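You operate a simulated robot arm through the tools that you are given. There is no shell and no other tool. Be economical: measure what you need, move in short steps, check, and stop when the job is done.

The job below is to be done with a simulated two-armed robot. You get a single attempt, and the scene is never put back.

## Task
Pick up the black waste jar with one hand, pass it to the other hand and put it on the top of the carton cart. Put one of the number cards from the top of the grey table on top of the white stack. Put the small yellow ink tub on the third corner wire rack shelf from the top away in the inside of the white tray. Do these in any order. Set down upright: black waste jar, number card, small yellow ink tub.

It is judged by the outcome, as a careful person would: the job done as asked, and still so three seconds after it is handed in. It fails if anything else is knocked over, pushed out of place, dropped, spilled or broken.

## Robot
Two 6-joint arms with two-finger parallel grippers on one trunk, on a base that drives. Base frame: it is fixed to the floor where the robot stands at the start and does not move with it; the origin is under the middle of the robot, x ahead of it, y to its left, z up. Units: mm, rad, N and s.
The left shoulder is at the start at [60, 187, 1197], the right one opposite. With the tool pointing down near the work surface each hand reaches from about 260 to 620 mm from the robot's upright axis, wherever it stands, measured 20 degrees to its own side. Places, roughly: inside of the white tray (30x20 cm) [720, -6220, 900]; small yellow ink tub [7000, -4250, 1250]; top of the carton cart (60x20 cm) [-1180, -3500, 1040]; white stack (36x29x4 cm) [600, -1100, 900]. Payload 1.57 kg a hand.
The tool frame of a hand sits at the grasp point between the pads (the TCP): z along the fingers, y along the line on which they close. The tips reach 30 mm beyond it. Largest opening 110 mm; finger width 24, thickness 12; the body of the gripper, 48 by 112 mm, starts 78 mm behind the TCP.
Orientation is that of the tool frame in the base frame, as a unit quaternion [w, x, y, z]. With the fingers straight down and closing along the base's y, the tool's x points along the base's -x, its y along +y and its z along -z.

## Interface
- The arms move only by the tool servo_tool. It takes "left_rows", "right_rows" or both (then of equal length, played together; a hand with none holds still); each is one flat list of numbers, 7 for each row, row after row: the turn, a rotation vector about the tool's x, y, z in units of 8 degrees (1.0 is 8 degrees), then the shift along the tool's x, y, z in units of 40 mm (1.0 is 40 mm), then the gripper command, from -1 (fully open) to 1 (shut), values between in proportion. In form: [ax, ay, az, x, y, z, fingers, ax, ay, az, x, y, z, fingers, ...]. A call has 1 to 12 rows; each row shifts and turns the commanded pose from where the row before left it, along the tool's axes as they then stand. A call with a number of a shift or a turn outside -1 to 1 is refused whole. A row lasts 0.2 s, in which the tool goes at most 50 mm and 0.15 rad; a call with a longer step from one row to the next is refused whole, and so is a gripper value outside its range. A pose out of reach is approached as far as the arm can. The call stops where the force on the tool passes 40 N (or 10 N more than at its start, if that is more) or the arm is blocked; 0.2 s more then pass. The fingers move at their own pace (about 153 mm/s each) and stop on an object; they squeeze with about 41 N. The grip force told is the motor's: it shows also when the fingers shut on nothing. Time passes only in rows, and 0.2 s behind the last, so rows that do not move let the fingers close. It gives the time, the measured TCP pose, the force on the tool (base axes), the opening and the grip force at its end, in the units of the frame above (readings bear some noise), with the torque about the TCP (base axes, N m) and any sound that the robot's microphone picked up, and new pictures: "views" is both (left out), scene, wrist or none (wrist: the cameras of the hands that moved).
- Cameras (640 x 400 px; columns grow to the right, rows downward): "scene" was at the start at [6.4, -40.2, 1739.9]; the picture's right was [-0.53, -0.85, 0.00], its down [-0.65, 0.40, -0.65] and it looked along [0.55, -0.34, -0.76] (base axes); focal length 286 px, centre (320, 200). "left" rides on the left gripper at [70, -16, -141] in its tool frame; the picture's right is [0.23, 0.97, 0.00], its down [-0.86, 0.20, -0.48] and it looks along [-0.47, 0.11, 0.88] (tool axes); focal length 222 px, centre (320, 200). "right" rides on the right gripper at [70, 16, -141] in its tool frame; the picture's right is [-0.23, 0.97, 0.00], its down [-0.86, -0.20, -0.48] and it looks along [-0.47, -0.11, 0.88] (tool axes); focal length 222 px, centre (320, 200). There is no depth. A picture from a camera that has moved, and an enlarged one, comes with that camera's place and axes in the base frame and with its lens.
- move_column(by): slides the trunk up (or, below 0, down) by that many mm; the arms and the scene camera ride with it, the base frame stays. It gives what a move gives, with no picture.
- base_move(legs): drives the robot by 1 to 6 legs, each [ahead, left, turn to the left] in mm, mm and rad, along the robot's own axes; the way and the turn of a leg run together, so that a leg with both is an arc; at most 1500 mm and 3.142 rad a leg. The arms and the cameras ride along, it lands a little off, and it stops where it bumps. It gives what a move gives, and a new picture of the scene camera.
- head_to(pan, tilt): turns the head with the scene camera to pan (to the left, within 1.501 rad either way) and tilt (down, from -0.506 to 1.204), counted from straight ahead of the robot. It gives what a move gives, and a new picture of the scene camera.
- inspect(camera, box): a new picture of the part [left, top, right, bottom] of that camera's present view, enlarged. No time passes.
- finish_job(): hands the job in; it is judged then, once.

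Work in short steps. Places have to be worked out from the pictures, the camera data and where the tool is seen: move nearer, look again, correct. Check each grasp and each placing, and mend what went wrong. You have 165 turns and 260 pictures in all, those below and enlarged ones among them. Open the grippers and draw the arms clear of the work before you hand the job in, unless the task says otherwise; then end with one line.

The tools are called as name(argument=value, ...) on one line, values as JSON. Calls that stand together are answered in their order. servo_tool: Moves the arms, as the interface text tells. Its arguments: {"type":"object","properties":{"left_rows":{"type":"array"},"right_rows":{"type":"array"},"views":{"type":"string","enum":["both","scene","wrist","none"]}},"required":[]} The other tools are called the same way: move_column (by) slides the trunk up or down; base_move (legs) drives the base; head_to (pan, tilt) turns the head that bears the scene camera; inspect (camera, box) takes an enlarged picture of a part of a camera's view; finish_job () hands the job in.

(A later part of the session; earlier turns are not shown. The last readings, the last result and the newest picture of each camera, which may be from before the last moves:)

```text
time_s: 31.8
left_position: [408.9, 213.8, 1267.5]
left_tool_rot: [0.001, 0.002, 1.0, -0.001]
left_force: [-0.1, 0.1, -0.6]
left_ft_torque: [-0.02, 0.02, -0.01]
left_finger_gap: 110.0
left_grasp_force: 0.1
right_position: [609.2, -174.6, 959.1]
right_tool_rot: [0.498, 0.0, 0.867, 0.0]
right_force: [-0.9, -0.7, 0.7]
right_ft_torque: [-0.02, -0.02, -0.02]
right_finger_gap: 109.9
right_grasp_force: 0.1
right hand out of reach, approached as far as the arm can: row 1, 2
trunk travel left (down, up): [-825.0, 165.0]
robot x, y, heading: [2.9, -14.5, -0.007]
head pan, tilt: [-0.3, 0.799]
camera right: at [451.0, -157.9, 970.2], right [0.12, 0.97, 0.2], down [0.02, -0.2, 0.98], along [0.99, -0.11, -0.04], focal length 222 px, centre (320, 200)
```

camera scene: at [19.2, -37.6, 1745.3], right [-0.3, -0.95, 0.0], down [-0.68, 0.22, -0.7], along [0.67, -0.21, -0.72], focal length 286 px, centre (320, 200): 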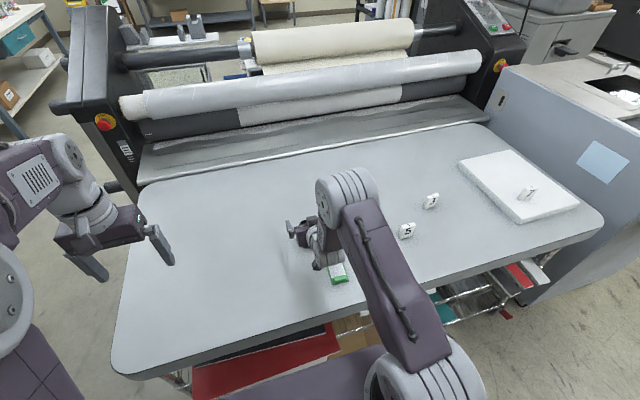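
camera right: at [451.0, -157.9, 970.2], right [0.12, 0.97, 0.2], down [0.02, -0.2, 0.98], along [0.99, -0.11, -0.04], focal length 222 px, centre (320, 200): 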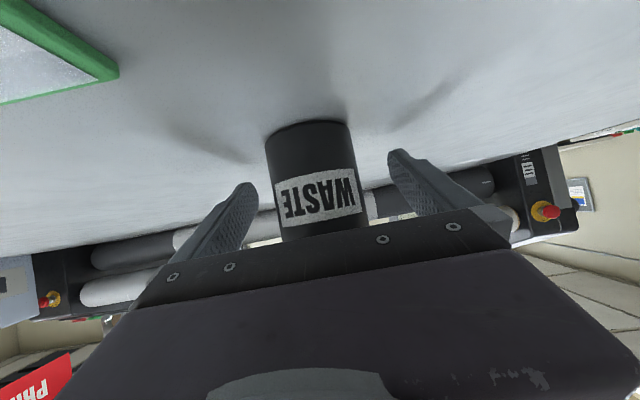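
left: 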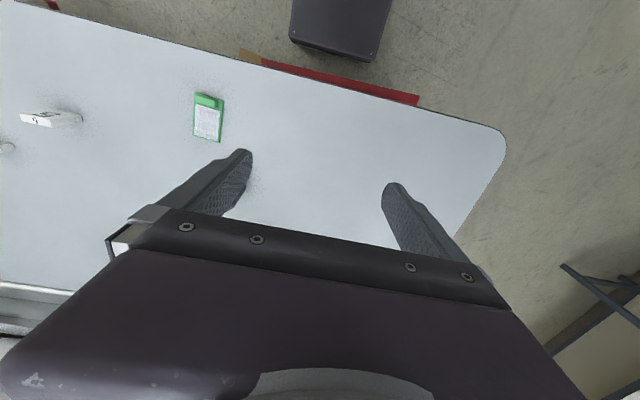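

The arm is at its fold limit and was pushed out to x 609. I go back up and lower with the trunk column instead, keeping the reachable arm shape.

servo_tool(right_rows=[0, 0, 0, -0.82, 0, -0.475, -1, 0, 0, 0, -0.82, 0, -0.475, -1, 0, 0, 0, 0, 0, 0, -1], views="none")

move_column(by=-73)

inspect(camera="right", box=[0, 0, 640, 400])

```text
time_s: 32.6
left_position: [410.5, 214.5, 1266.6]
left_tool_rot: [0.0, 0.002, 1.0, 0.0]
left_force: [0.2, 0.4, -0.5]
left_ft_torque: [-0.02, 0.01, 0.03]
left_finger_gap: 110.1
left_grasp_force: 0.0
right_position: [613.1, -172.4, 1036.7]
right_tool_rot: [0.5, 0.001, 0.866, -0.001]
right_force: [0.6, -0.3, 0.2]
right_ft_torque: [-0.02, 0.0, 0.0]
right_finger_gap: 110.1
right_grasp_force: 0.1
trunk travel left (down, up): [-825.0, 165.0]
robot x, y, heading: [1.8, -10.4, -0.004]
head pan, tilt: [-0.3, 0.799]
```

```text
time_s: 33.7
left_position: [408.1, 212.9, 1194.3]
left_tool_rot: [0.0, 0.003, 1.0, 0.0]
left_force: [-0.2, 0.0, 0.5]
left_ft_torque: [0.0, -0.02, -0.01]
left_finger_gap: 110.3
left_grasp_force: 0.1
right_position: [611.5, -173.0, 963.6]
right_tool_rot: [0.501, 0.002, 0.866, -0.001]
right_force: [-0.1, -0.1, 0.0]
right_ft_torque: [-0.01, 0.01, 0.02]
right_finger_gap: 110.0
right_grasp_force: 0.0
trunk travel left (down, up): [-752.0, 238.0]
robot x, y, heading: [3.5, -14.0, -0.007]
head pan, tilt: [-0.3, 0.799]
```

```text
1.00 times, centred on (320, 200) of right (not enlarged: the box is as wide or as high as the picture)
camera zoom: at [454.2, -155.6, 974.0], right [0.12, 0.97, 0.2], down [0.01, -0.2, 0.98], along [0.99, -0.11, -0.04], focal length 222 px, centre (320, 200)
```

zoom: 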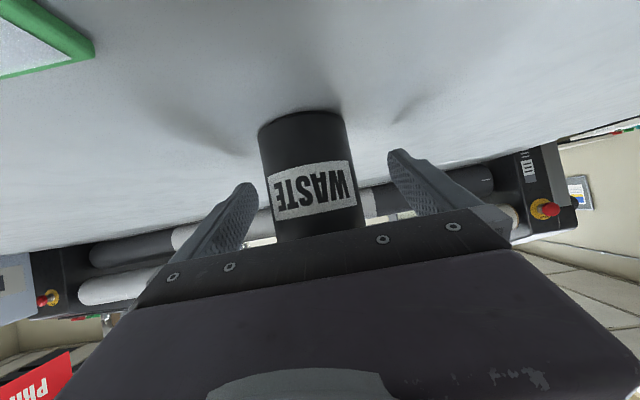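

I pull back ~16 mm so the jar sits further toward the fingertips, then check.

servo_tool(right_rows=[0, 0, 0, 0.16, -0.05, -0.14, -1, 0, 0, 0, 0.17, 0, -0.13, -1, 0, 0, 0, 0, 0, 0, -1], views="wrist")

```text
time_s: 34.5
left_position: [408.8, 213.8, 1192.7]
left_tool_rot: [0.0, 0.003, 1.0, 0.0]
left_force: [-0.5, 0.2, -0.7]
left_ft_torque: [0.01, -0.04, 0.02]
left_finger_gap: 110.1
left_grasp_force: 0.0
right_position: [596.1, -173.4, 956.9]
right_tool_rot: [0.5, 0.001, 0.866, -0.001]
right_force: [0.1, -0.8, -0.1]
right_ft_torque: [-0.01, -0.01, -0.01]
right_finger_gap: 110.0
right_grasp_force: 0.1
trunk travel left (down, up): [-752.0, 238.0]
robot x, y, heading: [3.7, -13.4, -0.006]
head pan, tilt: [-0.3, 0.799]
camera right: at [438.4, -157.0, 968.0], right [0.12, 0.97, 0.2], down [0.01, -0.2, 0.98], along [0.99, -0.11, -0.04], focal length 222 px, centre (320, 200)
```

right: 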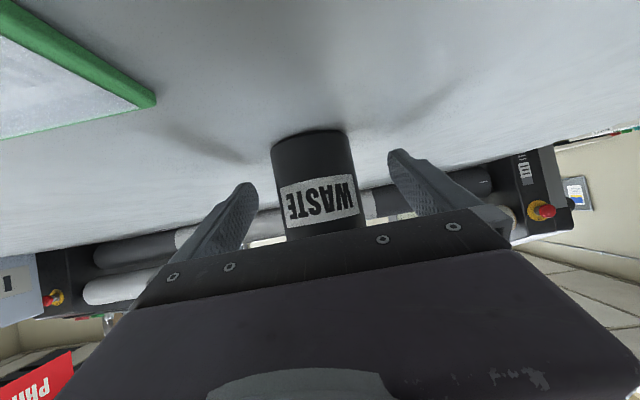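

I pull back another 8 mm and close on the jar.

servo_tool(right_rows=[0, 0, 0, 0.1, 0, -0.17, -1, 0, 0, 0, 0, 0, 0, 0.2, 0, 0, 0, 0, 0, 0, 0.6, 0, 0, 0, 0, 0, 0, 1, 0, 0, 0, 0, 0, 0, 1], views="wrist")

```text
time_s: 35.7
left_position: [409.5, 214.1, 1193.9]
left_tool_rot: [0.0, 0.003, 1.0, 0.001]
left_force: [0.5, 0.8, -0.2]
left_ft_torque: [-0.01, -0.02, 0.02]
left_finger_gap: 110.1
left_grasp_force: 0.2
right_position: [590.0, -173.9, 958.4]
right_tool_rot: [0.498, 0.001, 0.867, -0.001]
right_force: [-0.8, -0.3, 1.2]
right_ft_torque: [-0.01, 0.07, 0.01]
right_finger_gap: 57.1
right_grasp_force: 40.7
trunk travel left (down, up): [-752.0, 238.0]
robot x, y, heading: [4.3, -16.7, -0.005]
head pan, tilt: [-0.3, 0.799]
camera right: at [433.3, -157.4, 970.1], right [0.12, 0.97, 0.2], down [0.02, -0.2, 0.98], along [0.99, -0.11, -0.04], focal length 222 px, centre (320, 200)
```

right: 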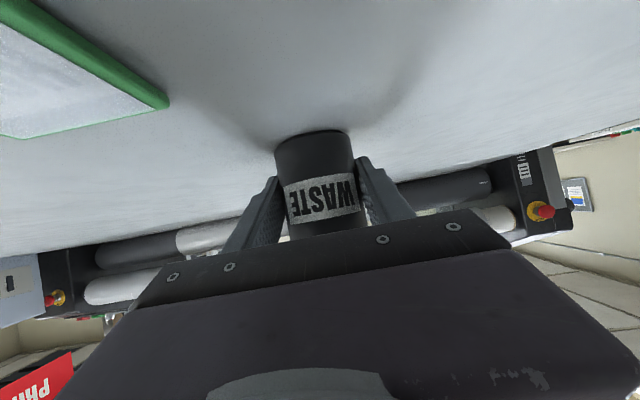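

Jar gripped (gap 57.1). I lift it straight up with the column.

move_column(by=120)

head_to(pan=-0.15, tilt=0.75)

```text
time_s: 37.2
left_position: [410.2, 213.6, 1314.6]
left_tool_rot: [0.0, 0.001, 1.0, 0.0]
left_force: [-0.1, 0.1, -0.5]
left_ft_torque: [0.01, -0.02, 0.01]
left_finger_gap: 110.0
left_grasp_force: 0.0
right_position: [592.7, -174.5, 1077.6]
right_tool_rot: [0.497, 0.001, 0.868, -0.001]
right_force: [-0.6, -0.1, -3.6]
right_ft_torque: [0.05, 0.04, 0.01]
right_finger_gap: 52.6
right_grasp_force: 41.2
trunk travel left (down, up): [-872.0, 118.0]
robot x, y, heading: [2.3, -15.0, -0.01]
head pan, tilt: [-0.3, 0.799]
```

```text
time_s: 37.9
left_position: [410.2, 213.0, 1314.6]
left_tool_rot: [0.001, 0.003, 1.0, 0.0]
left_force: [0.7, -0.3, -0.3]
left_ft_torque: [0.02, -0.02, 0.02]
left_finger_gap: 110.0
left_grasp_force: 0.0
right_position: [592.5, -175.6, 1077.6]
right_tool_rot: [0.497, 0.001, 0.868, 0.0]
right_force: [-0.3, -0.3, -2.8]
right_ft_torque: [0.01, 0.0, -0.03]
right_finger_gap: 52.3
right_grasp_force: 41.4
trunk travel left (down, up): [-872.0, 118.0]
robot x, y, heading: [1.3, -16.9, -0.003]
head pan, tilt: [-0.15, 0.75]
camera scene: at [25.8, -26.3, 1796.2], right [-0.16, -0.99, 0.0], down [-0.67, 0.11, -0.73], along [0.72, -0.11, -0.68], focal length 286 px, centre (320, 200)
```

scene: 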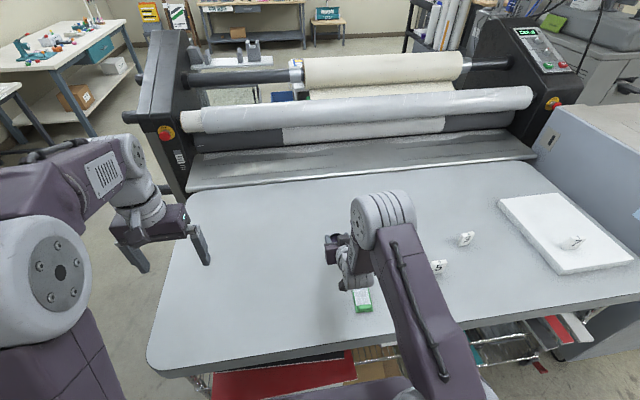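

The gap dropped to 52, so I check how the jar sits in the grip.

inspect(camera="right", box=[160, 60, 480, 260])

inspect(camera="scene", box=[300, 190, 420, 320])

```text
2.00 times, centred on (320, 160) of right
camera zoom: at [434.0, -157.5, 1089.7], right [0.12, 0.97, 0.2], down [0.02, -0.2, 0.98], along [0.99, -0.11, -0.04], focal length 444 px, centre (320, 280)
```

zoom: 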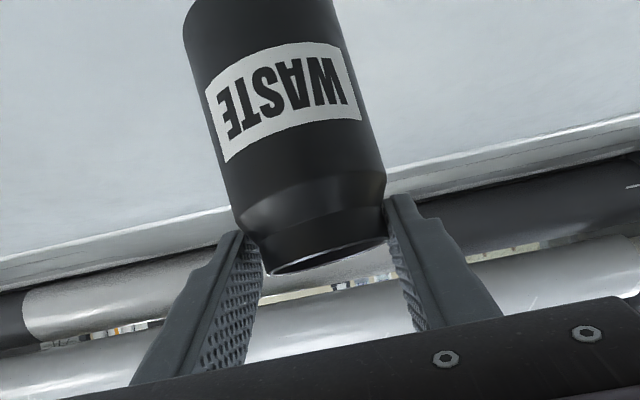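

```text
3.08 times, centred on (360, 255) of scene
camera zoom: at [25.8, -26.3, 1796.2], right [-0.16, -0.99, 0.0], down [-0.67, 0.11, -0.73], along [0.72, -0.11, -0.68], focal length 879 px, centre (197, 31)
```

zoom: 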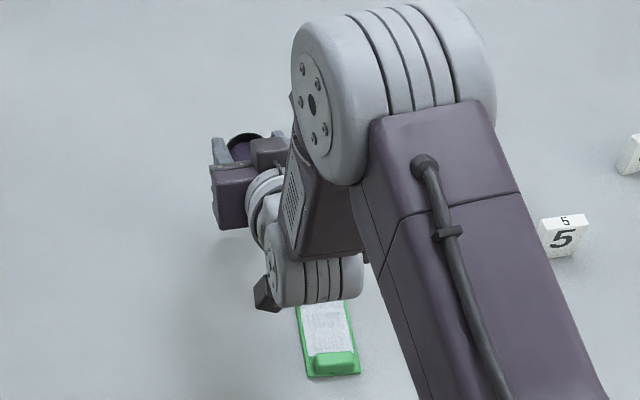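

The jar has slipped down and is held only at its shoulder, which is precarious. I lower it back toward the table immediately.

move_column(by=-55)

inspect(camera="right", box=[0, 0, 640, 400])

```text
time_s: 38.9
left_position: [409.8, 215.0, 1258.2]
left_tool_rot: [0.0, 0.002, 1.0, -0.001]
left_force: [-0.4, -0.1, -0.7]
left_ft_torque: [-0.02, -0.03, 0.02]
left_finger_gap: 109.9
left_grasp_force: 0.0
right_position: [591.6, -174.8, 1023.8]
right_tool_rot: [0.498, 0.002, 0.867, -0.001]
right_force: [-0.3, -0.4, -2.0]
right_ft_torque: [-0.01, 0.01, 0.01]
right_finger_gap: 52.4
right_grasp_force: 41.3
trunk travel left (down, up): [-817.0, 173.0]
robot x, y, heading: [3.2, -13.2, -0.006]
head pan, tilt: [-0.15, 0.75]
```

```text
1.00 times, centred on (320, 200) of right (not enlarged: the box is as wide or as high as the picture)
camera zoom: at [433.6, -157.5, 1034.9], right [0.12, 0.97, 0.2], down [0.02, -0.2, 0.98], along [0.99, -0.11, -0.04], focal length 222 px, centre (320, 200)
```

zoom: 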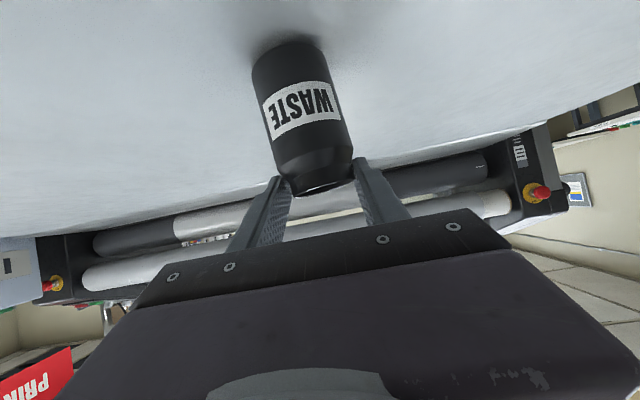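

The rim is now near z 1018, so about 10–15 mm remain. I lower in small steps.

move_column(by=-8)

move_column(by=-4)

inspect(camera="right", box=[160, 0, 480, 200])

```text
time_s: 39.5
left_position: [407.4, 214.2, 1251.1]
left_tool_rot: [0.001, 0.002, 1.0, 0.001]
left_force: [0.4, 0.1, 0.4]
left_ft_torque: [-0.03, 0.03, 0.01]
left_finger_gap: 109.9
left_grasp_force: 0.0
right_position: [592.0, -174.1, 1019.3]
right_tool_rot: [0.502, 0.001, 0.865, 0.0]
right_force: [2.7, -3.1, 20.2]
right_ft_torque: [0.2, -0.3, -0.07]
right_finger_gap: 52.4
right_grasp_force: 40.8
trunk travel left (down, up): [-809.0, 181.0]
robot x, y, heading: [3.0, -16.0, -0.009]
head pan, tilt: [-0.15, 0.75]
```

```text
time_s: 40.0
left_position: [408.7, 213.6, 1246.9]
left_tool_rot: [0.002, 0.003, 1.0, 0.0]
left_force: [0.3, 0.7, -0.9]
left_ft_torque: [0.04, 0.04, 0.0]
left_finger_gap: 110.1
left_grasp_force: 0.1
right_position: [595.8, -174.7, 1019.4]
right_tool_rot: [0.508, 0.002, 0.861, 0.0]
right_force: [-5.1, -1.2, 15.9]
right_ft_torque: [0.31, 0.64, 0.09]
right_finger_gap: 52.1
right_grasp_force: 41.3
trunk travel left (down, up): [-805.0, 185.0]
robot x, y, heading: [1.6, -14.5, -0.002]
head pan, tilt: [-0.15, 0.75]
stopped: the force on the tool passed its limit at 42 N (the readings are from after the stop); the commanded pose is now the measured one
```

```text
2.00 times, centred on (320, 100) of right
camera zoom: at [437.0, -157.5, 1027.1], right [0.11, 0.97, 0.2], down [-0.01, -0.2, 0.98], along [0.99, -0.11, -0.02], focal length 444 px, centre (320, 400)
```

zoom: 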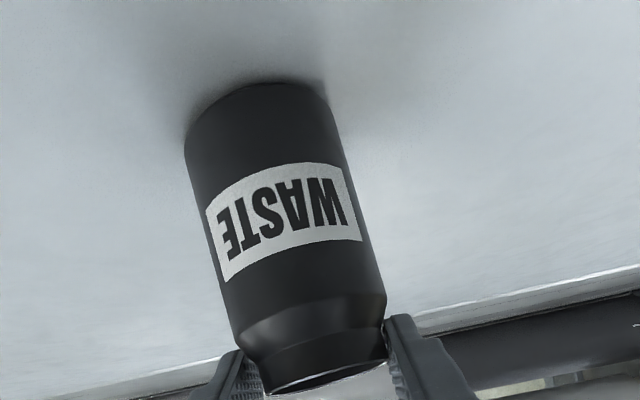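

The jar is back on the table and upright. I gripped it too near the fingertips. I open and look at its place again.

servo_tool(right_rows=[0, 0, 0, 0, 0, 0, 0.3, 0, 0, 0, 0, 0, 0, 0, 0, 0, 0, 0, 0, 0, -1, 0, 0, 0, 0, 0, 0, -1], views="both")

inspect(camera="scene", box=[300, 200, 420, 300])

```text
time_s: 41.0
left_position: [409.4, 213.5, 1247.2]
left_tool_rot: [0.0, 0.003, 1.0, 0.0]
left_force: [-0.2, 0.4, 0.6]
left_ft_torque: [-0.01, 0.01, 0.01]
left_finger_gap: 110.1
left_grasp_force: 0.0
right_position: [594.8, -175.4, 1016.9]
right_tool_rot: [0.505, 0.003, 0.863, -0.001]
right_force: [-0.1, 0.2, -0.6]
right_ft_torque: [-0.01, -0.04, 0.0]
right_finger_gap: 110.1
right_grasp_force: 0.0
trunk travel left (down, up): [-805.0, 185.0]
robot x, y, heading: [3.7, -14.4, -0.003]
head pan, tilt: [-0.15, 0.75]
camera scene: at [25.3, -26.4, 1729.6], right [-0.16, -0.99, 0.0], down [-0.67, 0.11, -0.73], along [0.72, -0.11, -0.68], focal length 286 px, centre (320, 200)
camera right: at [437.0, -157.8, 1025.5], right [0.12, 0.97, 0.2], down [0.0, -0.2, 0.98], along [0.99, -0.11, -0.02], focal length 222 px, centre (320, 200)
```

scene: 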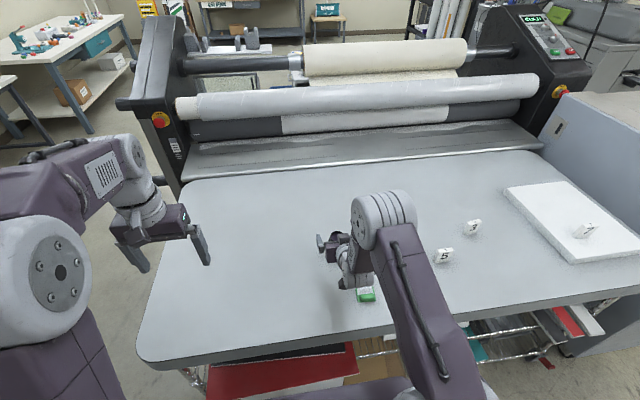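
right: 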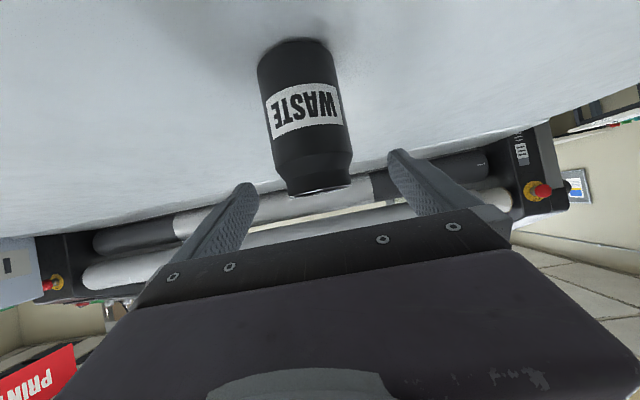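

```text
4.00 times, centred on (360, 250) of scene
camera zoom: at [25.3, -26.4, 1729.6], right [-0.16, -0.99, 0.0], down [-0.67, 0.11, -0.73], along [0.72, -0.11, -0.68], focal length 1143 px, centre (160, 0)
```

zoom: 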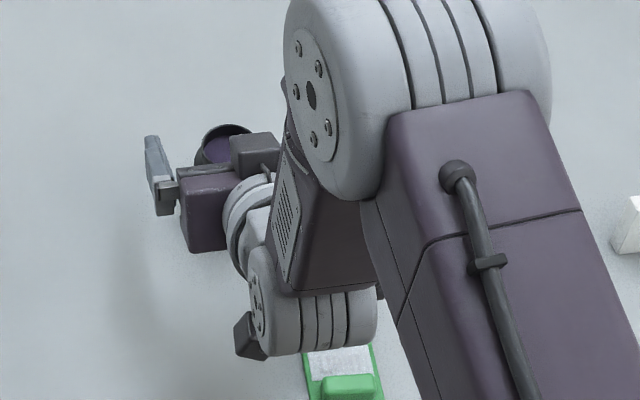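

The jar axis is about (600,-174), with the rim near z 1015 and the table near z 918. I regrip with the jar at the pad centre: forward 6 mm, column down 52, close, then a short trial lift.

servo_tool(right_rows=[0, 0, 0, -0.07, 0.03, 0.13, -1, 0, 0, 0, 0, 0, 0, -1], views="none")

move_column(by=-54)

servo_tool(right_rows=[0, 0, 0, 0, 0, 0, 0, 0, 0, 0, 0, 0, 0, 0.5, 0, 0, 0, 0, 0, 0, 1, 0, 0, 0, 0, 0, 0, 1, 0, 0, 0, 0, 0, 0, 1], views="wrist")

```text
time_s: 41.6
left_position: [409.1, 213.7, 1247.8]
left_tool_rot: [0.0, 0.002, 1.0, 0.0]
left_force: [0.3, 0.2, 0.0]
left_ft_torque: [-0.02, 0.03, 0.01]
left_finger_gap: 110.2
left_grasp_force: 0.0
right_position: [600.8, -173.5, 1017.8]
right_tool_rot: [0.505, 0.003, 0.863, -0.001]
right_force: [0.2, -0.7, -0.5]
right_ft_torque: [-0.01, 0.0, 0.0]
right_finger_gap: 110.0
right_grasp_force: 0.1
trunk travel left (down, up): [-805.0, 185.0]
robot x, y, heading: [0.3, -16.5, -0.005]
head pan, tilt: [-0.15, 0.75]
```

```text
time_s: 42.6
left_position: [408.9, 213.3, 1192.5]
left_tool_rot: [-0.001, 0.002, 1.0, 0.0]
left_force: [-0.6, 0.1, 0.1]
left_ft_torque: [-0.01, 0.01, -0.01]
left_finger_gap: 109.9
left_grasp_force: 0.0
right_position: [601.1, -173.6, 963.4]
right_tool_rot: [0.505, 0.002, 0.863, -0.001]
right_force: [0.0, -0.7, 0.7]
right_ft_torque: [0.02, 0.03, -0.02]
right_finger_gap: 110.0
right_grasp_force: 0.1
trunk travel left (down, up): [-751.0, 239.0]
robot x, y, heading: [2.4, -15.6, -0.007]
head pan, tilt: [-0.15, 0.75]
```

```text
time_s: 43.8
left_position: [409.5, 213.5, 1193.9]
left_tool_rot: [0.0, 0.003, 1.0, -0.001]
left_force: [-0.2, 0.5, 0.2]
left_ft_torque: [-0.04, 0.0, 0.0]
left_finger_gap: 110.3
left_grasp_force: 0.0
right_position: [601.7, -173.1, 963.0]
right_tool_rot: [0.505, 0.002, 0.863, -0.001]
right_force: [0.7, -0.8, 1.1]
right_ft_torque: [-0.13, -0.01, 0.01]
right_finger_gap: 57.3
right_grasp_force: 40.3
trunk travel left (down, up): [-751.0, 239.0]
robot x, y, heading: [1.9, -19.0, -0.006]
head pan, tilt: [-0.15, 0.75]
camera right: at [443.4, -156.2, 971.9], right [0.12, 0.97, 0.2], down [0.0, -0.2, 0.98], along [0.99, -0.11, -0.02], focal length 222 px, centre (320, 200)
```

right: 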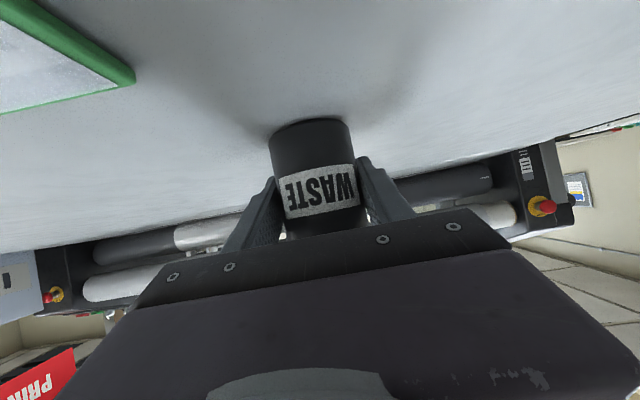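

It's gripped again, so I try a 12 mm lift.

move_column(by=12)

inspect(camera="right", box=[0, 0, 640, 400])

```text
time_s: 44.4
left_position: [409.6, 214.6, 1206.2]
left_tool_rot: [0.0, 0.002, 1.0, 0.0]
left_force: [-0.1, -0.3, -0.2]
left_ft_torque: [0.01, -0.01, 0.03]
left_finger_gap: 110.1
left_grasp_force: 0.1
right_position: [601.4, -173.3, 975.4]
right_tool_rot: [0.504, 0.002, 0.864, 0.0]
right_force: [-0.6, -0.3, -3.2]
right_ft_torque: [0.0, 0.02, -0.01]
right_finger_gap: 57.2
right_grasp_force: 41.1
trunk travel left (down, up): [-763.0, 227.0]
robot x, y, heading: [2.5, -14.0, -0.004]
head pan, tilt: [-0.15, 0.75]
```

```text
1.00 times, centred on (320, 200) of right (not enlarged: the box is as wide or as high as the picture)
camera zoom: at [443.2, -156.1, 983.7], right [0.12, 0.97, 0.2], down [0.0, -0.2, 0.98], along [0.99, -0.11, -0.03], focal length 222 px, centre (320, 200)
```

zoom: 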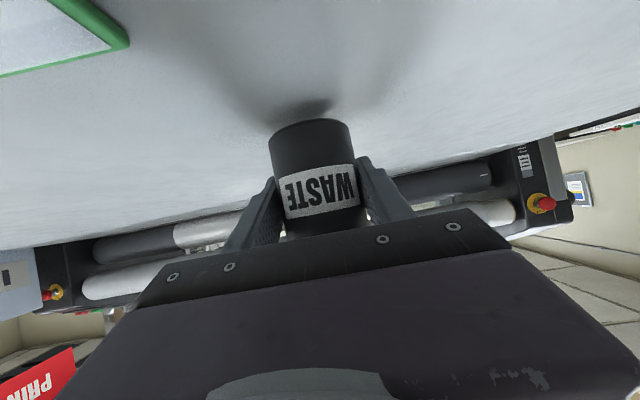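

It holds this time, with no slip and 3.2 N of weight. I lift further.

move_column(by=50)

inspect(camera="right", box=[160, 60, 480, 260])

```text
time_s: 45.3
left_position: [411.1, 214.2, 1254.7]
left_tool_rot: [-0.001, 0.003, 1.0, -0.001]
left_force: [-0.7, -0.5, 0.5]
left_ft_torque: [0.01, -0.01, 0.04]
left_finger_gap: 109.9
left_grasp_force: 0.0
right_position: [601.3, -174.1, 1023.9]
right_tool_rot: [0.504, 0.002, 0.864, -0.001]
right_force: [0.0, 0.6, -3.0]
right_ft_torque: [-0.02, -0.03, -0.03]
right_finger_gap: 57.5
right_grasp_force: 40.8
trunk travel left (down, up): [-813.0, 177.0]
robot x, y, heading: [4.9, -12.8, -0.005]
head pan, tilt: [-0.15, 0.75]
```

```text
2.00 times, centred on (320, 160) of right
camera zoom: at [443.9, -156.1, 1033.5], right [0.12, 0.97, 0.2], down [0.0, -0.2, 0.98], along [0.99, -0.11, -0.03], focal length 444 px, centre (320, 280)
```

zoom: 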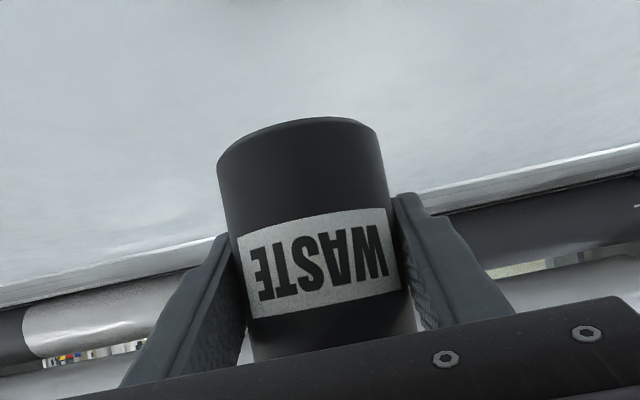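

Firmly held, with the rim about 53 mm above the right TCP. I move the jar slowly toward the middle, to about (570,-24), for the handover.

servo_tool(right_rows=[0, 0, 0, 0.02, 0.2, -0.04, 1, 0, 0, 0, 0.05, 0.42, -0.08, 1, 0, 0, 0, 0.05, 0.42, -0.08, 1, 0, 0, 0, 0.05, 0.42, -0.08, 1, 0, 0, 0, 0.05, 0.42, -0.08, 1, 0, 0, 0, 0.05, 0.42, -0.08, 1, 0, 0, 0, 0.05, 0.42, -0.08, 1, 0, 0, 0, 0.05, 0.42, -0.08, 1, 0, 0, 0, 0.05, 0.42, -0.08, 1, 0, 0, 0, 0, 0.2, 0, 1, 0, 0, 0, 0, 0, 0, 1], views="both")

```text
time_s: 47.7
left_position: [409.4, 213.9, 1254.9]
left_tool_rot: [-0.001, 0.003, 1.0, 0.0]
left_force: [-0.1, -0.8, 1.1]
left_ft_torque: [-0.02, 0.04, -0.01]
left_finger_gap: 110.0
left_grasp_force: 0.0
right_position: [568.8, -24.1, 1022.9]
right_tool_rot: [0.504, 0.002, 0.863, 0.0]
right_force: [0.3, -0.2, -2.5]
right_ft_torque: [0.0, -0.02, 0.0]
right_finger_gap: 57.4
right_grasp_force: 41.5
trunk travel left (down, up): [-813.0, 177.0]
robot x, y, heading: [2.9, -14.0, -0.007]
head pan, tilt: [-0.15, 0.75]
camera scene: at [25.5, -26.4, 1737.6], right [-0.16, -0.99, 0.0], down [-0.67, 0.11, -0.73], along [0.72, -0.11, -0.68], focal length 286 px, centre (320, 200)
camera right: at [411.4, -5.6, 1031.7], right [0.12, 0.97, 0.2], down [0.0, -0.2, 0.98], along [0.99, -0.11, -0.02], focal length 222 px, centre (320, 200)
```

scene: 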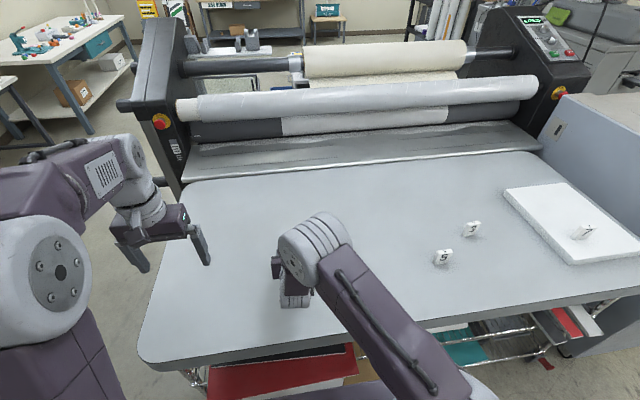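
right: 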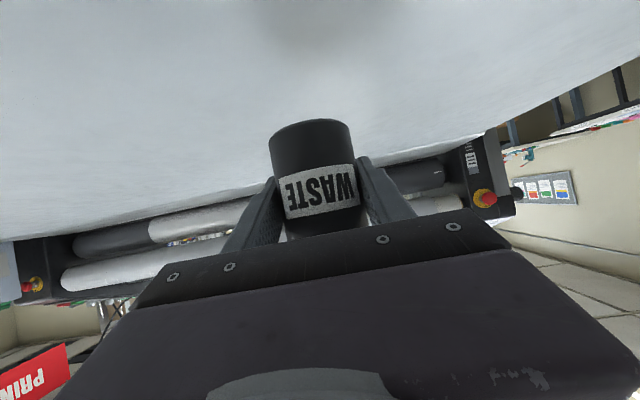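

The jar is at about (570,-24) with its rim near z 1076. I yaw the left hand 90° in free air so it closes along x.

servo_tool(left_rows=[0, 0, 0.94, 0, 0, 0, -1, 0, 0, 0.94, 0, 0, 0, -1, 0, 0, 0.94, 0, 0, 0, -1, 0, 0, 0.94, 0, 0, 0, -1, 0, 0, 0.94, 0, 0, 0, -1, 0, 0, 0.94, 0, 0, 0, -1, 0, 0, 0.94, 0, 0, 0, -1, 0, 0, 0.94, 0, 0, 0, -1, 0, 0, 0.94, 0, 0, 0, -1, 0, 0, 0.94, 0, 0, 0, -1, 0, 0, 0.94, 0, 0, 0, -1, 0, 0, 0.94, 0, 0, 0, -1], views="wrist")

```text
time_s: 50.3
left_position: [410.4, 214.5, 1255.5]
left_tool_rot: [0.0, 0.712, 0.703, 0.0]
left_force: [0.0, 0.0, 0.9]
left_ft_torque: [-0.01, -0.02, 0.02]
left_finger_gap: 109.7
left_grasp_force: 0.0
right_position: [568.5, -22.2, 1022.5]
right_tool_rot: [0.505, 0.002, 0.863, 0.0]
right_force: [-0.3, 0.1, -3.3]
right_ft_torque: [0.0, 0.0, 0.02]
right_finger_gap: 57.3
right_grasp_force: 41.1
trunk travel left (down, up): [-813.0, 177.0]
robot x, y, heading: [5.2, -12.6, -0.003]
head pan, tilt: [-0.15, 0.75]
camera left: at [395.5, 284.8, 1396.8], right [0.98, 0.21, 0.0], down [0.19, -0.86, 0.48], along [0.1, -0.47, -0.88], focal length 222 px, centre (320, 200)
```

left: 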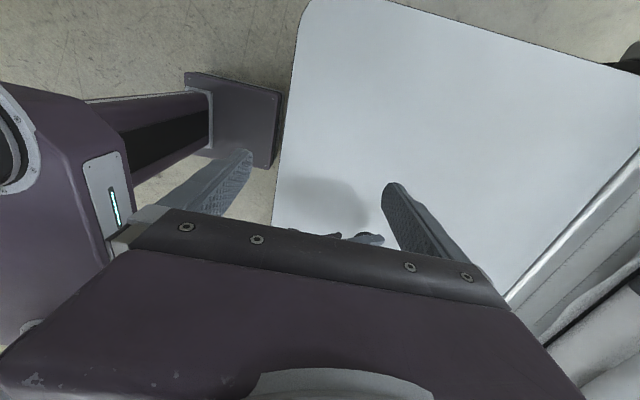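

Yawed. I approach alongside first, stopping at y≈100 to look at the jar from the left camera.

servo_tool(left_rows=[0, 0, 0, -0.475, 0.683, 0, -1, 0, 0, 0, -0.475, 0.683, 0, -1, 0, 0, 0, -0.475, 0.683, 0, -1, 0, 0, 0, -0.475, 0.683, 0, -1, 0, 0, 0, -0.475, 0.683, 0, -1, 0, 0, 0, -0.475, 0.683, 0, -1, 0, 0, 0, 0, 0, 0, -1], views="both")

```text
time_s: 51.9
left_position: [551.7, 102.4, 1246.0]
left_tool_rot: [-0.001, 0.711, 0.703, 0.0]
left_force: [0.6, -0.3, 0.4]
left_ft_torque: [-0.01, 0.0, 0.02]
left_finger_gap: 110.0
left_grasp_force: 0.0
left hand out of reach, approached as far as the arm can: row 6
right_position: [568.1, -23.5, 1022.9]
right_tool_rot: [0.505, 0.001, 0.863, -0.001]
right_force: [-0.3, -0.7, -2.2]
right_ft_torque: [-0.03, -0.01, -0.01]
right_finger_gap: 57.4
right_grasp_force: 41.1
trunk travel left (down, up): [-813.0, 177.0]
robot x, y, heading: [4.3, -16.2, -0.008]
head pan, tilt: [-0.15, 0.75]
camera scene: at [23.8, -26.0, 1737.6], right [-0.16, -0.99, 0.0], down [-0.67, 0.11, -0.73], along [0.72, -0.11, -0.68], focal length 286 px, centre (320, 200)
camera left: at [536.5, 172.9, 1387.8], right [0.98, 0.22, 0.0], down [0.19, -0.86, 0.48], along [0.1, -0.47, -0.88], focal length 222 px, centre (320, 200)
```

scene: 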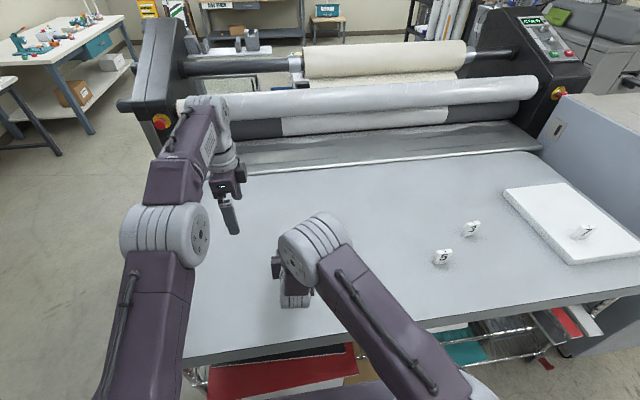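
left: 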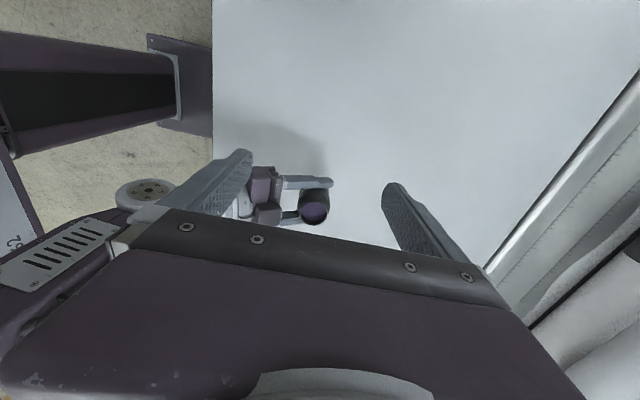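

The left hand's reach ends near x 552 at this height. I bring the jar slightly closer and further left, to about (545,40).

servo_tool(right_rows=[0, 0, 0, 0.03, 0.15, -0.05, 1, 0, 0, 0, 0.06, 0.33, -0.1, 1, 0, 0, 0, 0.06, 0.33, -0.1, 1, 0, 0, 0, 0.06, 0.33, -0.11, 1, 0, 0, 0, 0.06, 0.33, -0.11, 1, 0, 0, 0, 0.03, 0.13, -0.05, 1, 0, 0, 0, 0, 0, 0, 1], views="both")

inspect(camera="left", box=[200, 140, 440, 290])

```text
time_s: 53.5
left_position: [552.9, 102.4, 1245.9]
left_tool_rot: [0.0, 0.711, 0.704, -0.001]
left_force: [-0.2, -0.4, -0.2]
left_ft_torque: [-0.02, 0.01, -0.02]
left_finger_gap: 109.9
left_grasp_force: 0.1
right_position: [545.1, 40.9, 1024.5]
right_tool_rot: [0.505, 0.003, 0.863, -0.002]
right_force: [0.6, -0.5, -3.3]
right_ft_torque: [0.01, 0.0, -0.01]
right_finger_gap: 57.4
right_grasp_force: 40.7
trunk travel left (down, up): [-813.0, 177.0]
robot x, y, heading: [-0.5, -14.4, -0.006]
head pan, tilt: [-0.15, 0.75]
camera scene: at [25.6, -26.3, 1737.6], right [-0.16, -0.99, 0.0], down [-0.67, 0.11, -0.73], along [0.72, -0.11, -0.68], focal length 286 px, centre (320, 200)
camera right: at [386.9, 58.6, 1033.3], right [0.12, 0.97, 0.2], down [0.0, -0.2, 0.98], along [0.99, -0.11, -0.02], focal length 222 px, centre (320, 200)
```

scene: 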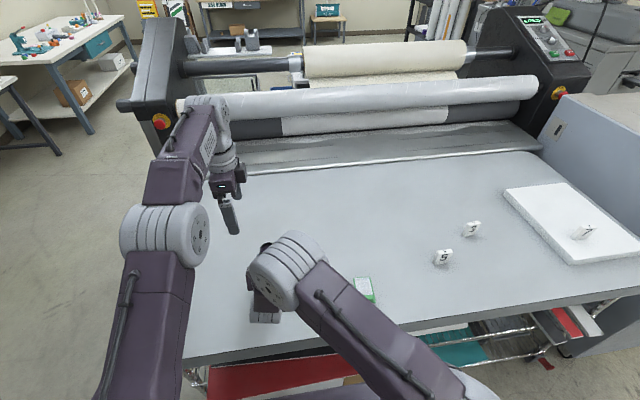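
right: 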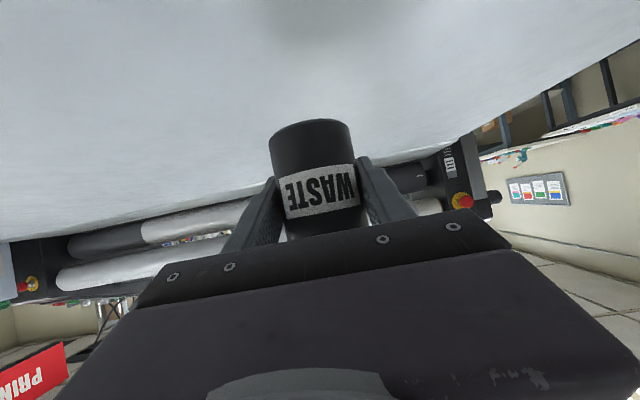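

```text
2.67 times, centred on (320, 215) of left
camera zoom: at [537.9, 173.0, 1387.5], right [0.98, 0.22, 0.0], down [0.19, -0.86, 0.48], along [0.1, -0.47, -0.88], focal length 592 px, centre (320, 160)
```

zoom: 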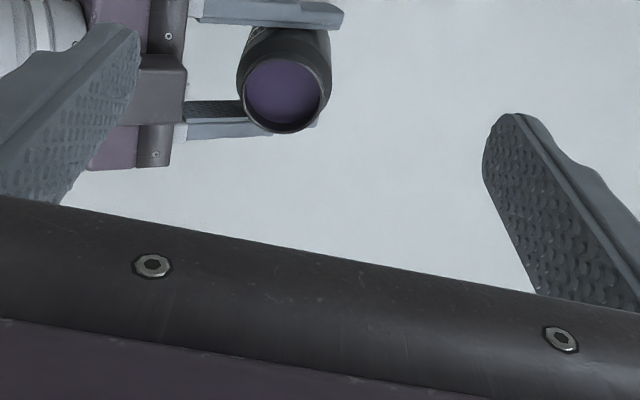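

The jar axis is (545,43). I narrow the left hand to ~72 mm, move it above the jar offset slightly to +x, and descend to just above the rim.

servo_tool(left_rows=[0, 0, 0, -0.4, -0.03, 0, -0.31, 0, 0, 0, -0.4, -0.03, 0, -0.31, 0, 0, 0, -0.4, -0.03, 0, -0.31, 0, 0, 0, -0.3, 0, 0.2, -0.31, 0, 0, 0, 0, 0, 0.7, -0.31, 0, 0, 0, 0, 0, 0.7, -0.31, 0, 0, 0, 0, 0, 0.6, -0.31, 0, 0, 0, 0, 0, 0, -0.31], views="both")

inspect(camera="left", box=[200, 100, 440, 250])

```text
time_s: 55.3
left_position: [549.4, 41.9, 1160.1]
left_tool_rot: [0.0, 0.711, 0.703, 0.0]
left_force: [0.5, -0.5, 0.2]
left_ft_torque: [0.01, -0.02, 0.0]
left_finger_gap: 71.9
left_grasp_force: 0.0
right_position: [544.2, 41.2, 1024.8]
right_tool_rot: [0.506, 0.001, 0.863, 0.0]
right_force: [0.3, 0.5, -2.9]
right_ft_torque: [0.0, -0.02, -0.02]
right_finger_gap: 57.2
right_grasp_force: 41.1
trunk travel left (down, up): [-813.0, 177.0]
robot x, y, heading: [1.0, -16.1, -0.001]
head pan, tilt: [-0.15, 0.75]
camera scene: at [24.8, -26.0, 1737.6], right [-0.16, -0.99, 0.0], down [-0.67, 0.11, -0.73], along [0.72, -0.11, -0.68], focal length 286 px, centre (320, 200)
camera left: at [535.7, 112.2, 1301.3], right [0.98, 0.22, 0.0], down [0.19, -0.86, 0.48], along [0.1, -0.47, -0.88], focal length 222 px, centre (320, 200)
```

scene: 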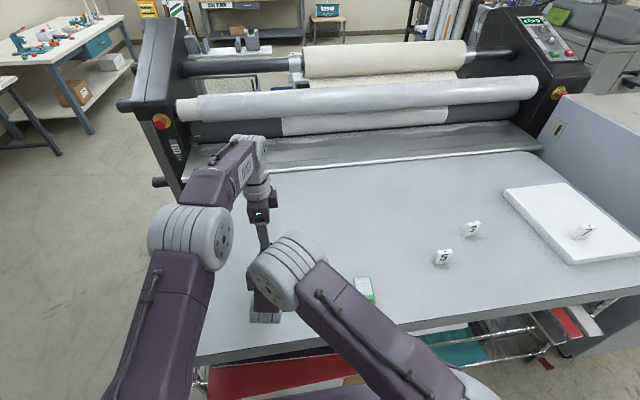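
left: 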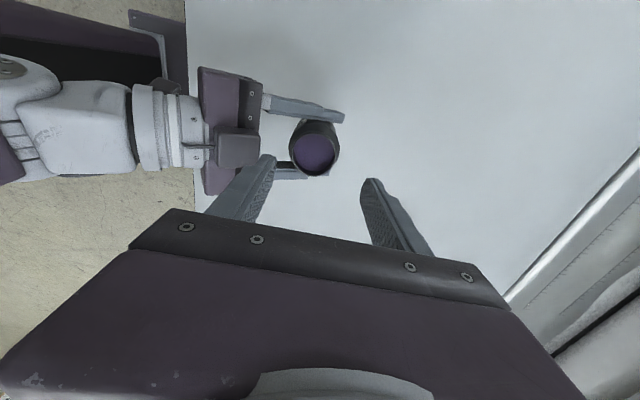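

```text
2.67 times, centred on (320, 175) of left
camera zoom: at [535.7, 112.2, 1301.3], right [0.98, 0.22, 0.0], down [0.19, -0.86, 0.48], along [0.1, -0.47, -0.88], focal length 592 px, centre (320, 267)
```

zoom: 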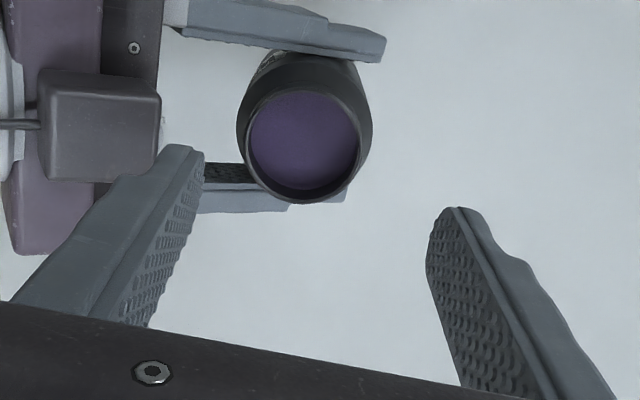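

The block on top of the right hand starts at x≈497, and the left finger's outer face is at ≈501 with the jar at ≈515. It's a tight fit but feasible. I descend 45 mm and check closely.

servo_tool(left_rows=[0, 0, 0, 0, 0, 0.4, -0.31, 0, 0, 0, 0, 0, 0.4, -0.31, 0, 0, 0, 0, 0, 0.35, -0.31, 0, 0, 0, 0, 0, 0, -0.31], views="wrist")

inspect(camera="left", box=[200, 80, 440, 230])

```text
time_s: 56.3
left_position: [550.4, 40.3, 1113.2]
left_tool_rot: [0.0, 0.711, 0.703, 0.0]
left_force: [-0.2, 0.3, 0.7]
left_ft_torque: [-0.01, -0.02, 0.0]
left_finger_gap: 72.0
left_grasp_force: 0.1
right_position: [544.3, 41.2, 1024.2]
right_tool_rot: [0.505, 0.002, 0.863, -0.001]
right_force: [0.1, -0.3, -2.5]
right_ft_torque: [0.04, 0.01, -0.03]
right_finger_gap: 57.1
right_grasp_force: 40.6
trunk travel left (down, up): [-813.0, 177.0]
robot x, y, heading: [1.6, -13.7, -0.007]
head pan, tilt: [-0.15, 0.75]
camera left: at [535.1, 111.1, 1254.7], right [0.98, 0.22, 0.0], down [0.19, -0.86, 0.48], along [0.1, -0.47, -0.88], focal length 222 px, centre (320, 200)
```

left: 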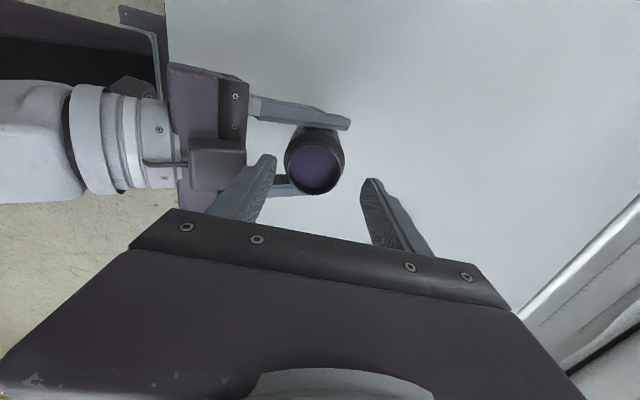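

```text
2.67 times, centred on (320, 155) of left
camera zoom: at [535.1, 111.1, 1254.7], right [0.98, 0.22, 0.0], down [0.19, -0.86, 0.48], along [0.1, -0.47, -0.88], focal length 592 px, centre (320, 320)
```

zoom: 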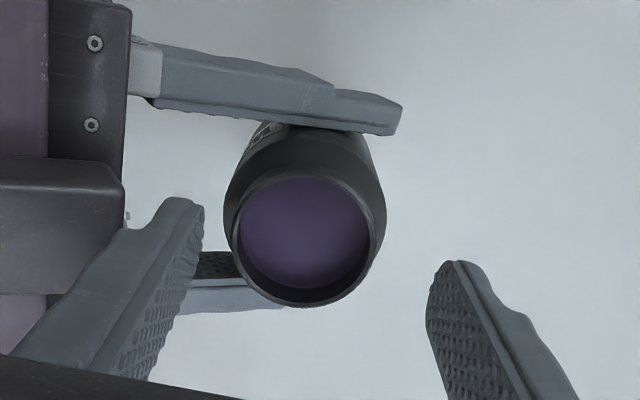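

The jar axis is at x≈544.3. I widen slightly to 75 mm for balanced margins and descend to z ≈1062 in small rows.

servo_tool(left_rows=[0, 0, 0, 0, 0, 0, -0.364, 0, 0, 0, 0.03, 0, 0.3, -0.364, 0, 0, 0, 0.03, 0, 0.3, -0.364, 0, 0, 0, 0, 0, 0, -0.364], views="none")

inspect(camera="left", box=[200, 80, 440, 230])

```text
time_s: 57.3
left_position: [548.6, 43.3, 1089.2]
left_tool_rot: [0.0, 0.71, 0.704, 0.0]
left_force: [-0.2, -0.1, -0.3]
left_ft_torque: [0.02, -0.03, -0.01]
left_finger_gap: 74.7
left_grasp_force: 0.1
right_position: [545.5, 41.6, 1024.0]
right_tool_rot: [0.505, 0.002, 0.863, -0.001]
right_force: [0.3, 1.1, -4.1]
right_ft_torque: [0.01, -0.01, -0.03]
right_finger_gap: 57.4
right_grasp_force: 41.1
trunk travel left (down, up): [-813.0, 177.0]
robot x, y, heading: [1.0, -15.0, -0.005]
head pan, tilt: [-0.15, 0.75]
```

```text
2.67 times, centred on (320, 155) of left
camera zoom: at [534.6, 113.6, 1230.4], right [0.98, 0.22, 0.0], down [0.19, -0.86, 0.48], along [0.1, -0.47, -0.88], focal length 592 px, centre (320, 320)
```

zoom: 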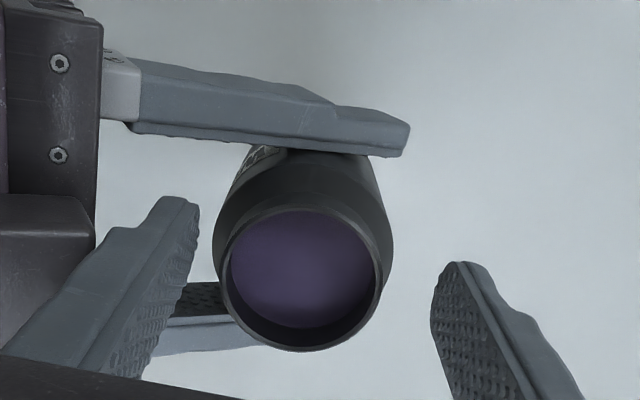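

There's clear margin on both sides and no contact forces. I continue to z ≈1060.

servo_tool(left_rows=[0, 0, 0, -0.02, 0, 0.25, -0.364, 0, 0, 0, -0.02, 0, 0.25, -0.364, 0, 0, 0, 0, 0, 0.22, -0.364, 0, 0, 0, 0, 0, 0, -0.364], views="none")

inspect(camera="left", box=[160, 80, 480, 280])

inspect(camera="right", box=[160, 60, 480, 260])

```text
time_s: 58.3
left_position: [549.0, 41.4, 1060.4]
left_tool_rot: [0.0, 0.711, 0.703, 0.0]
left_force: [1.2, -0.5, 0.2]
left_ft_torque: [0.04, 0.0, 0.0]
left_finger_gap: 74.7
left_grasp_force: 0.1
right_position: [545.0, 41.4, 1025.0]
right_tool_rot: [0.505, 0.002, 0.863, 0.0]
right_force: [-0.3, 0.1, -3.0]
right_ft_torque: [0.0, -0.01, -0.04]
right_finger_gap: 57.5
right_grasp_force: 40.9
trunk travel left (down, up): [-813.0, 177.0]
robot x, y, heading: [2.5, -14.6, -0.004]
head pan, tilt: [-0.15, 0.75]
```

```text
2.00 times, centred on (320, 180) of left
camera zoom: at [534.2, 112.2, 1200.9], right [0.98, 0.22, 0.0], down [0.19, -0.86, 0.48], along [0.1, -0.47, -0.88], focal length 444 px, centre (320, 240)
```

zoom: 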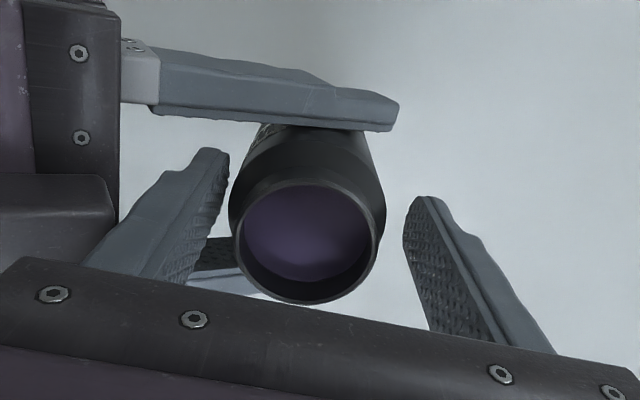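

```text
2.00 times, centred on (320, 160) of right
camera zoom: at [386.9, 58.7, 1033.3], right [0.12, 0.97, 0.2], down [0.0, -0.2, 0.98], along [0.99, -0.11, -0.02], focal length 444 px, centre (320, 280)
```

zoom: 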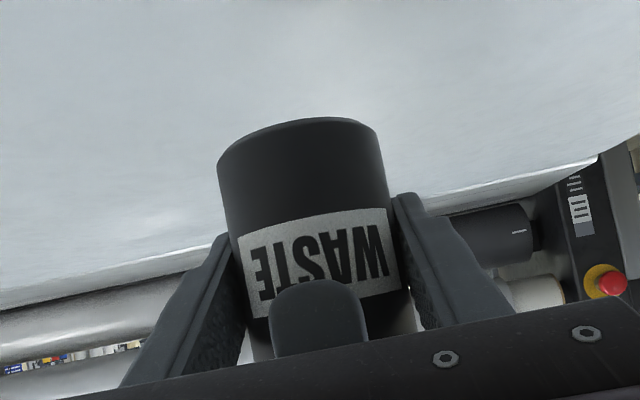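

The fingers are well placed around the jar. I go 6 mm deeper, recentre while narrowing, then close the left hand gently.

servo_tool(left_rows=[0, 0, 0, 0, 0, 0.15, -0.36, 0, 0, 0, 0, -0.04, 0, -0.27, 0, 0, 0, 0, -0.05, 0, -0.18, 0, 0, 0, 0, -0.02, 0, -0.1, 0, 0, 0, 0, 0, 0, 0.1, 0, 0, 0, 0, 0, 0, 1, 0, 0, 0, 0, 0, 0, 1], views="wrist")

```text
time_s: 59.9
left_position: [544.5, 40.7, 1053.1]
left_tool_rot: [0.0, 0.711, 0.703, 0.0]
left_force: [2.7, 1.7, 0.2]
left_ft_torque: [-0.07, 0.04, 0.04]
left_finger_gap: 57.2
left_grasp_force: 41.0
right_position: [544.2, 40.9, 1024.1]
right_tool_rot: [0.504, 0.003, 0.863, -0.001]
right_force: [-3.4, -1.7, -1.3]
right_ft_torque: [0.06, -0.08, -0.01]
right_finger_gap: 57.1
right_grasp_force: 41.8
trunk travel left (down, up): [-813.0, 177.0]
robot x, y, heading: [5.4, -12.5, -0.005]
head pan, tilt: [-0.15, 0.75]
camera left: at [529.4, 112.1, 1195.2], right [0.98, 0.22, 0.0], down [0.19, -0.86, 0.48], along [0.1, -0.47, -0.88], focal length 222 px, centre (320, 200)
```

left: 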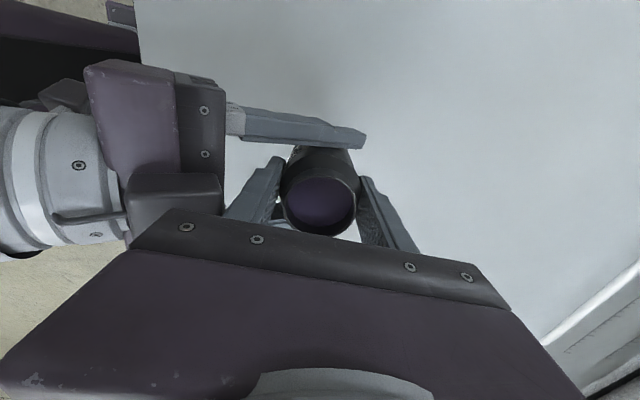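

Both hands hold the jar with only small forces. I open the right hand and check that the left keeps hold.

servo_tool(right_rows=[0, 0, 0, 0, 0, 0, 0.2, 0, 0, 0, 0, 0, 0, -0.3, 0, 0, 0, 0, 0, 0, -1, 0, 0, 0, 0, 0, 0, -1], views="wrist")

```text
time_s: 60.9
left_position: [542.7, 41.1, 1054.5]
left_tool_rot: [0.0, 0.711, 0.703, 0.0]
left_force: [0.3, -0.4, -0.4]
left_ft_torque: [0.01, 0.02, 0.0]
left_finger_gap: 57.0
left_grasp_force: 41.3
right_position: [544.2, 42.1, 1024.6]
right_tool_rot: [0.505, 0.002, 0.863, 0.0]
right_force: [0.0, -0.2, 0.1]
right_ft_torque: [0.01, 0.0, -0.02]
right_finger_gap: 109.9
right_grasp_force: 0.1
trunk travel left (down, up): [-813.0, 177.0]
robot x, y, heading: [1.3, -16.9, -0.002]
head pan, tilt: [-0.15, 0.75]
camera right: at [386.9, 58.6, 1033.4], right [0.12, 0.97, 0.2], down [0.0, -0.2, 0.98], along [0.99, -0.11, -0.02], focal length 222 px, centre (320, 200)
```

right: 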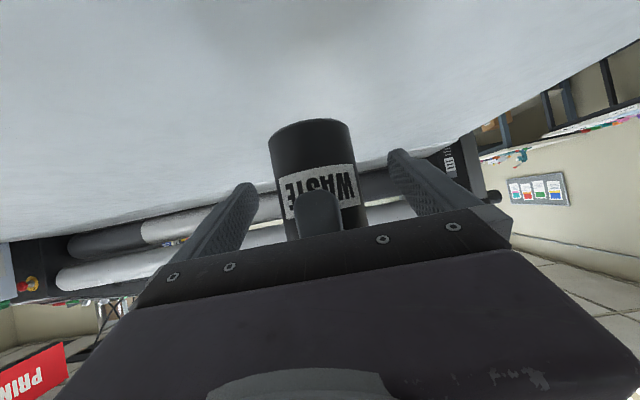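

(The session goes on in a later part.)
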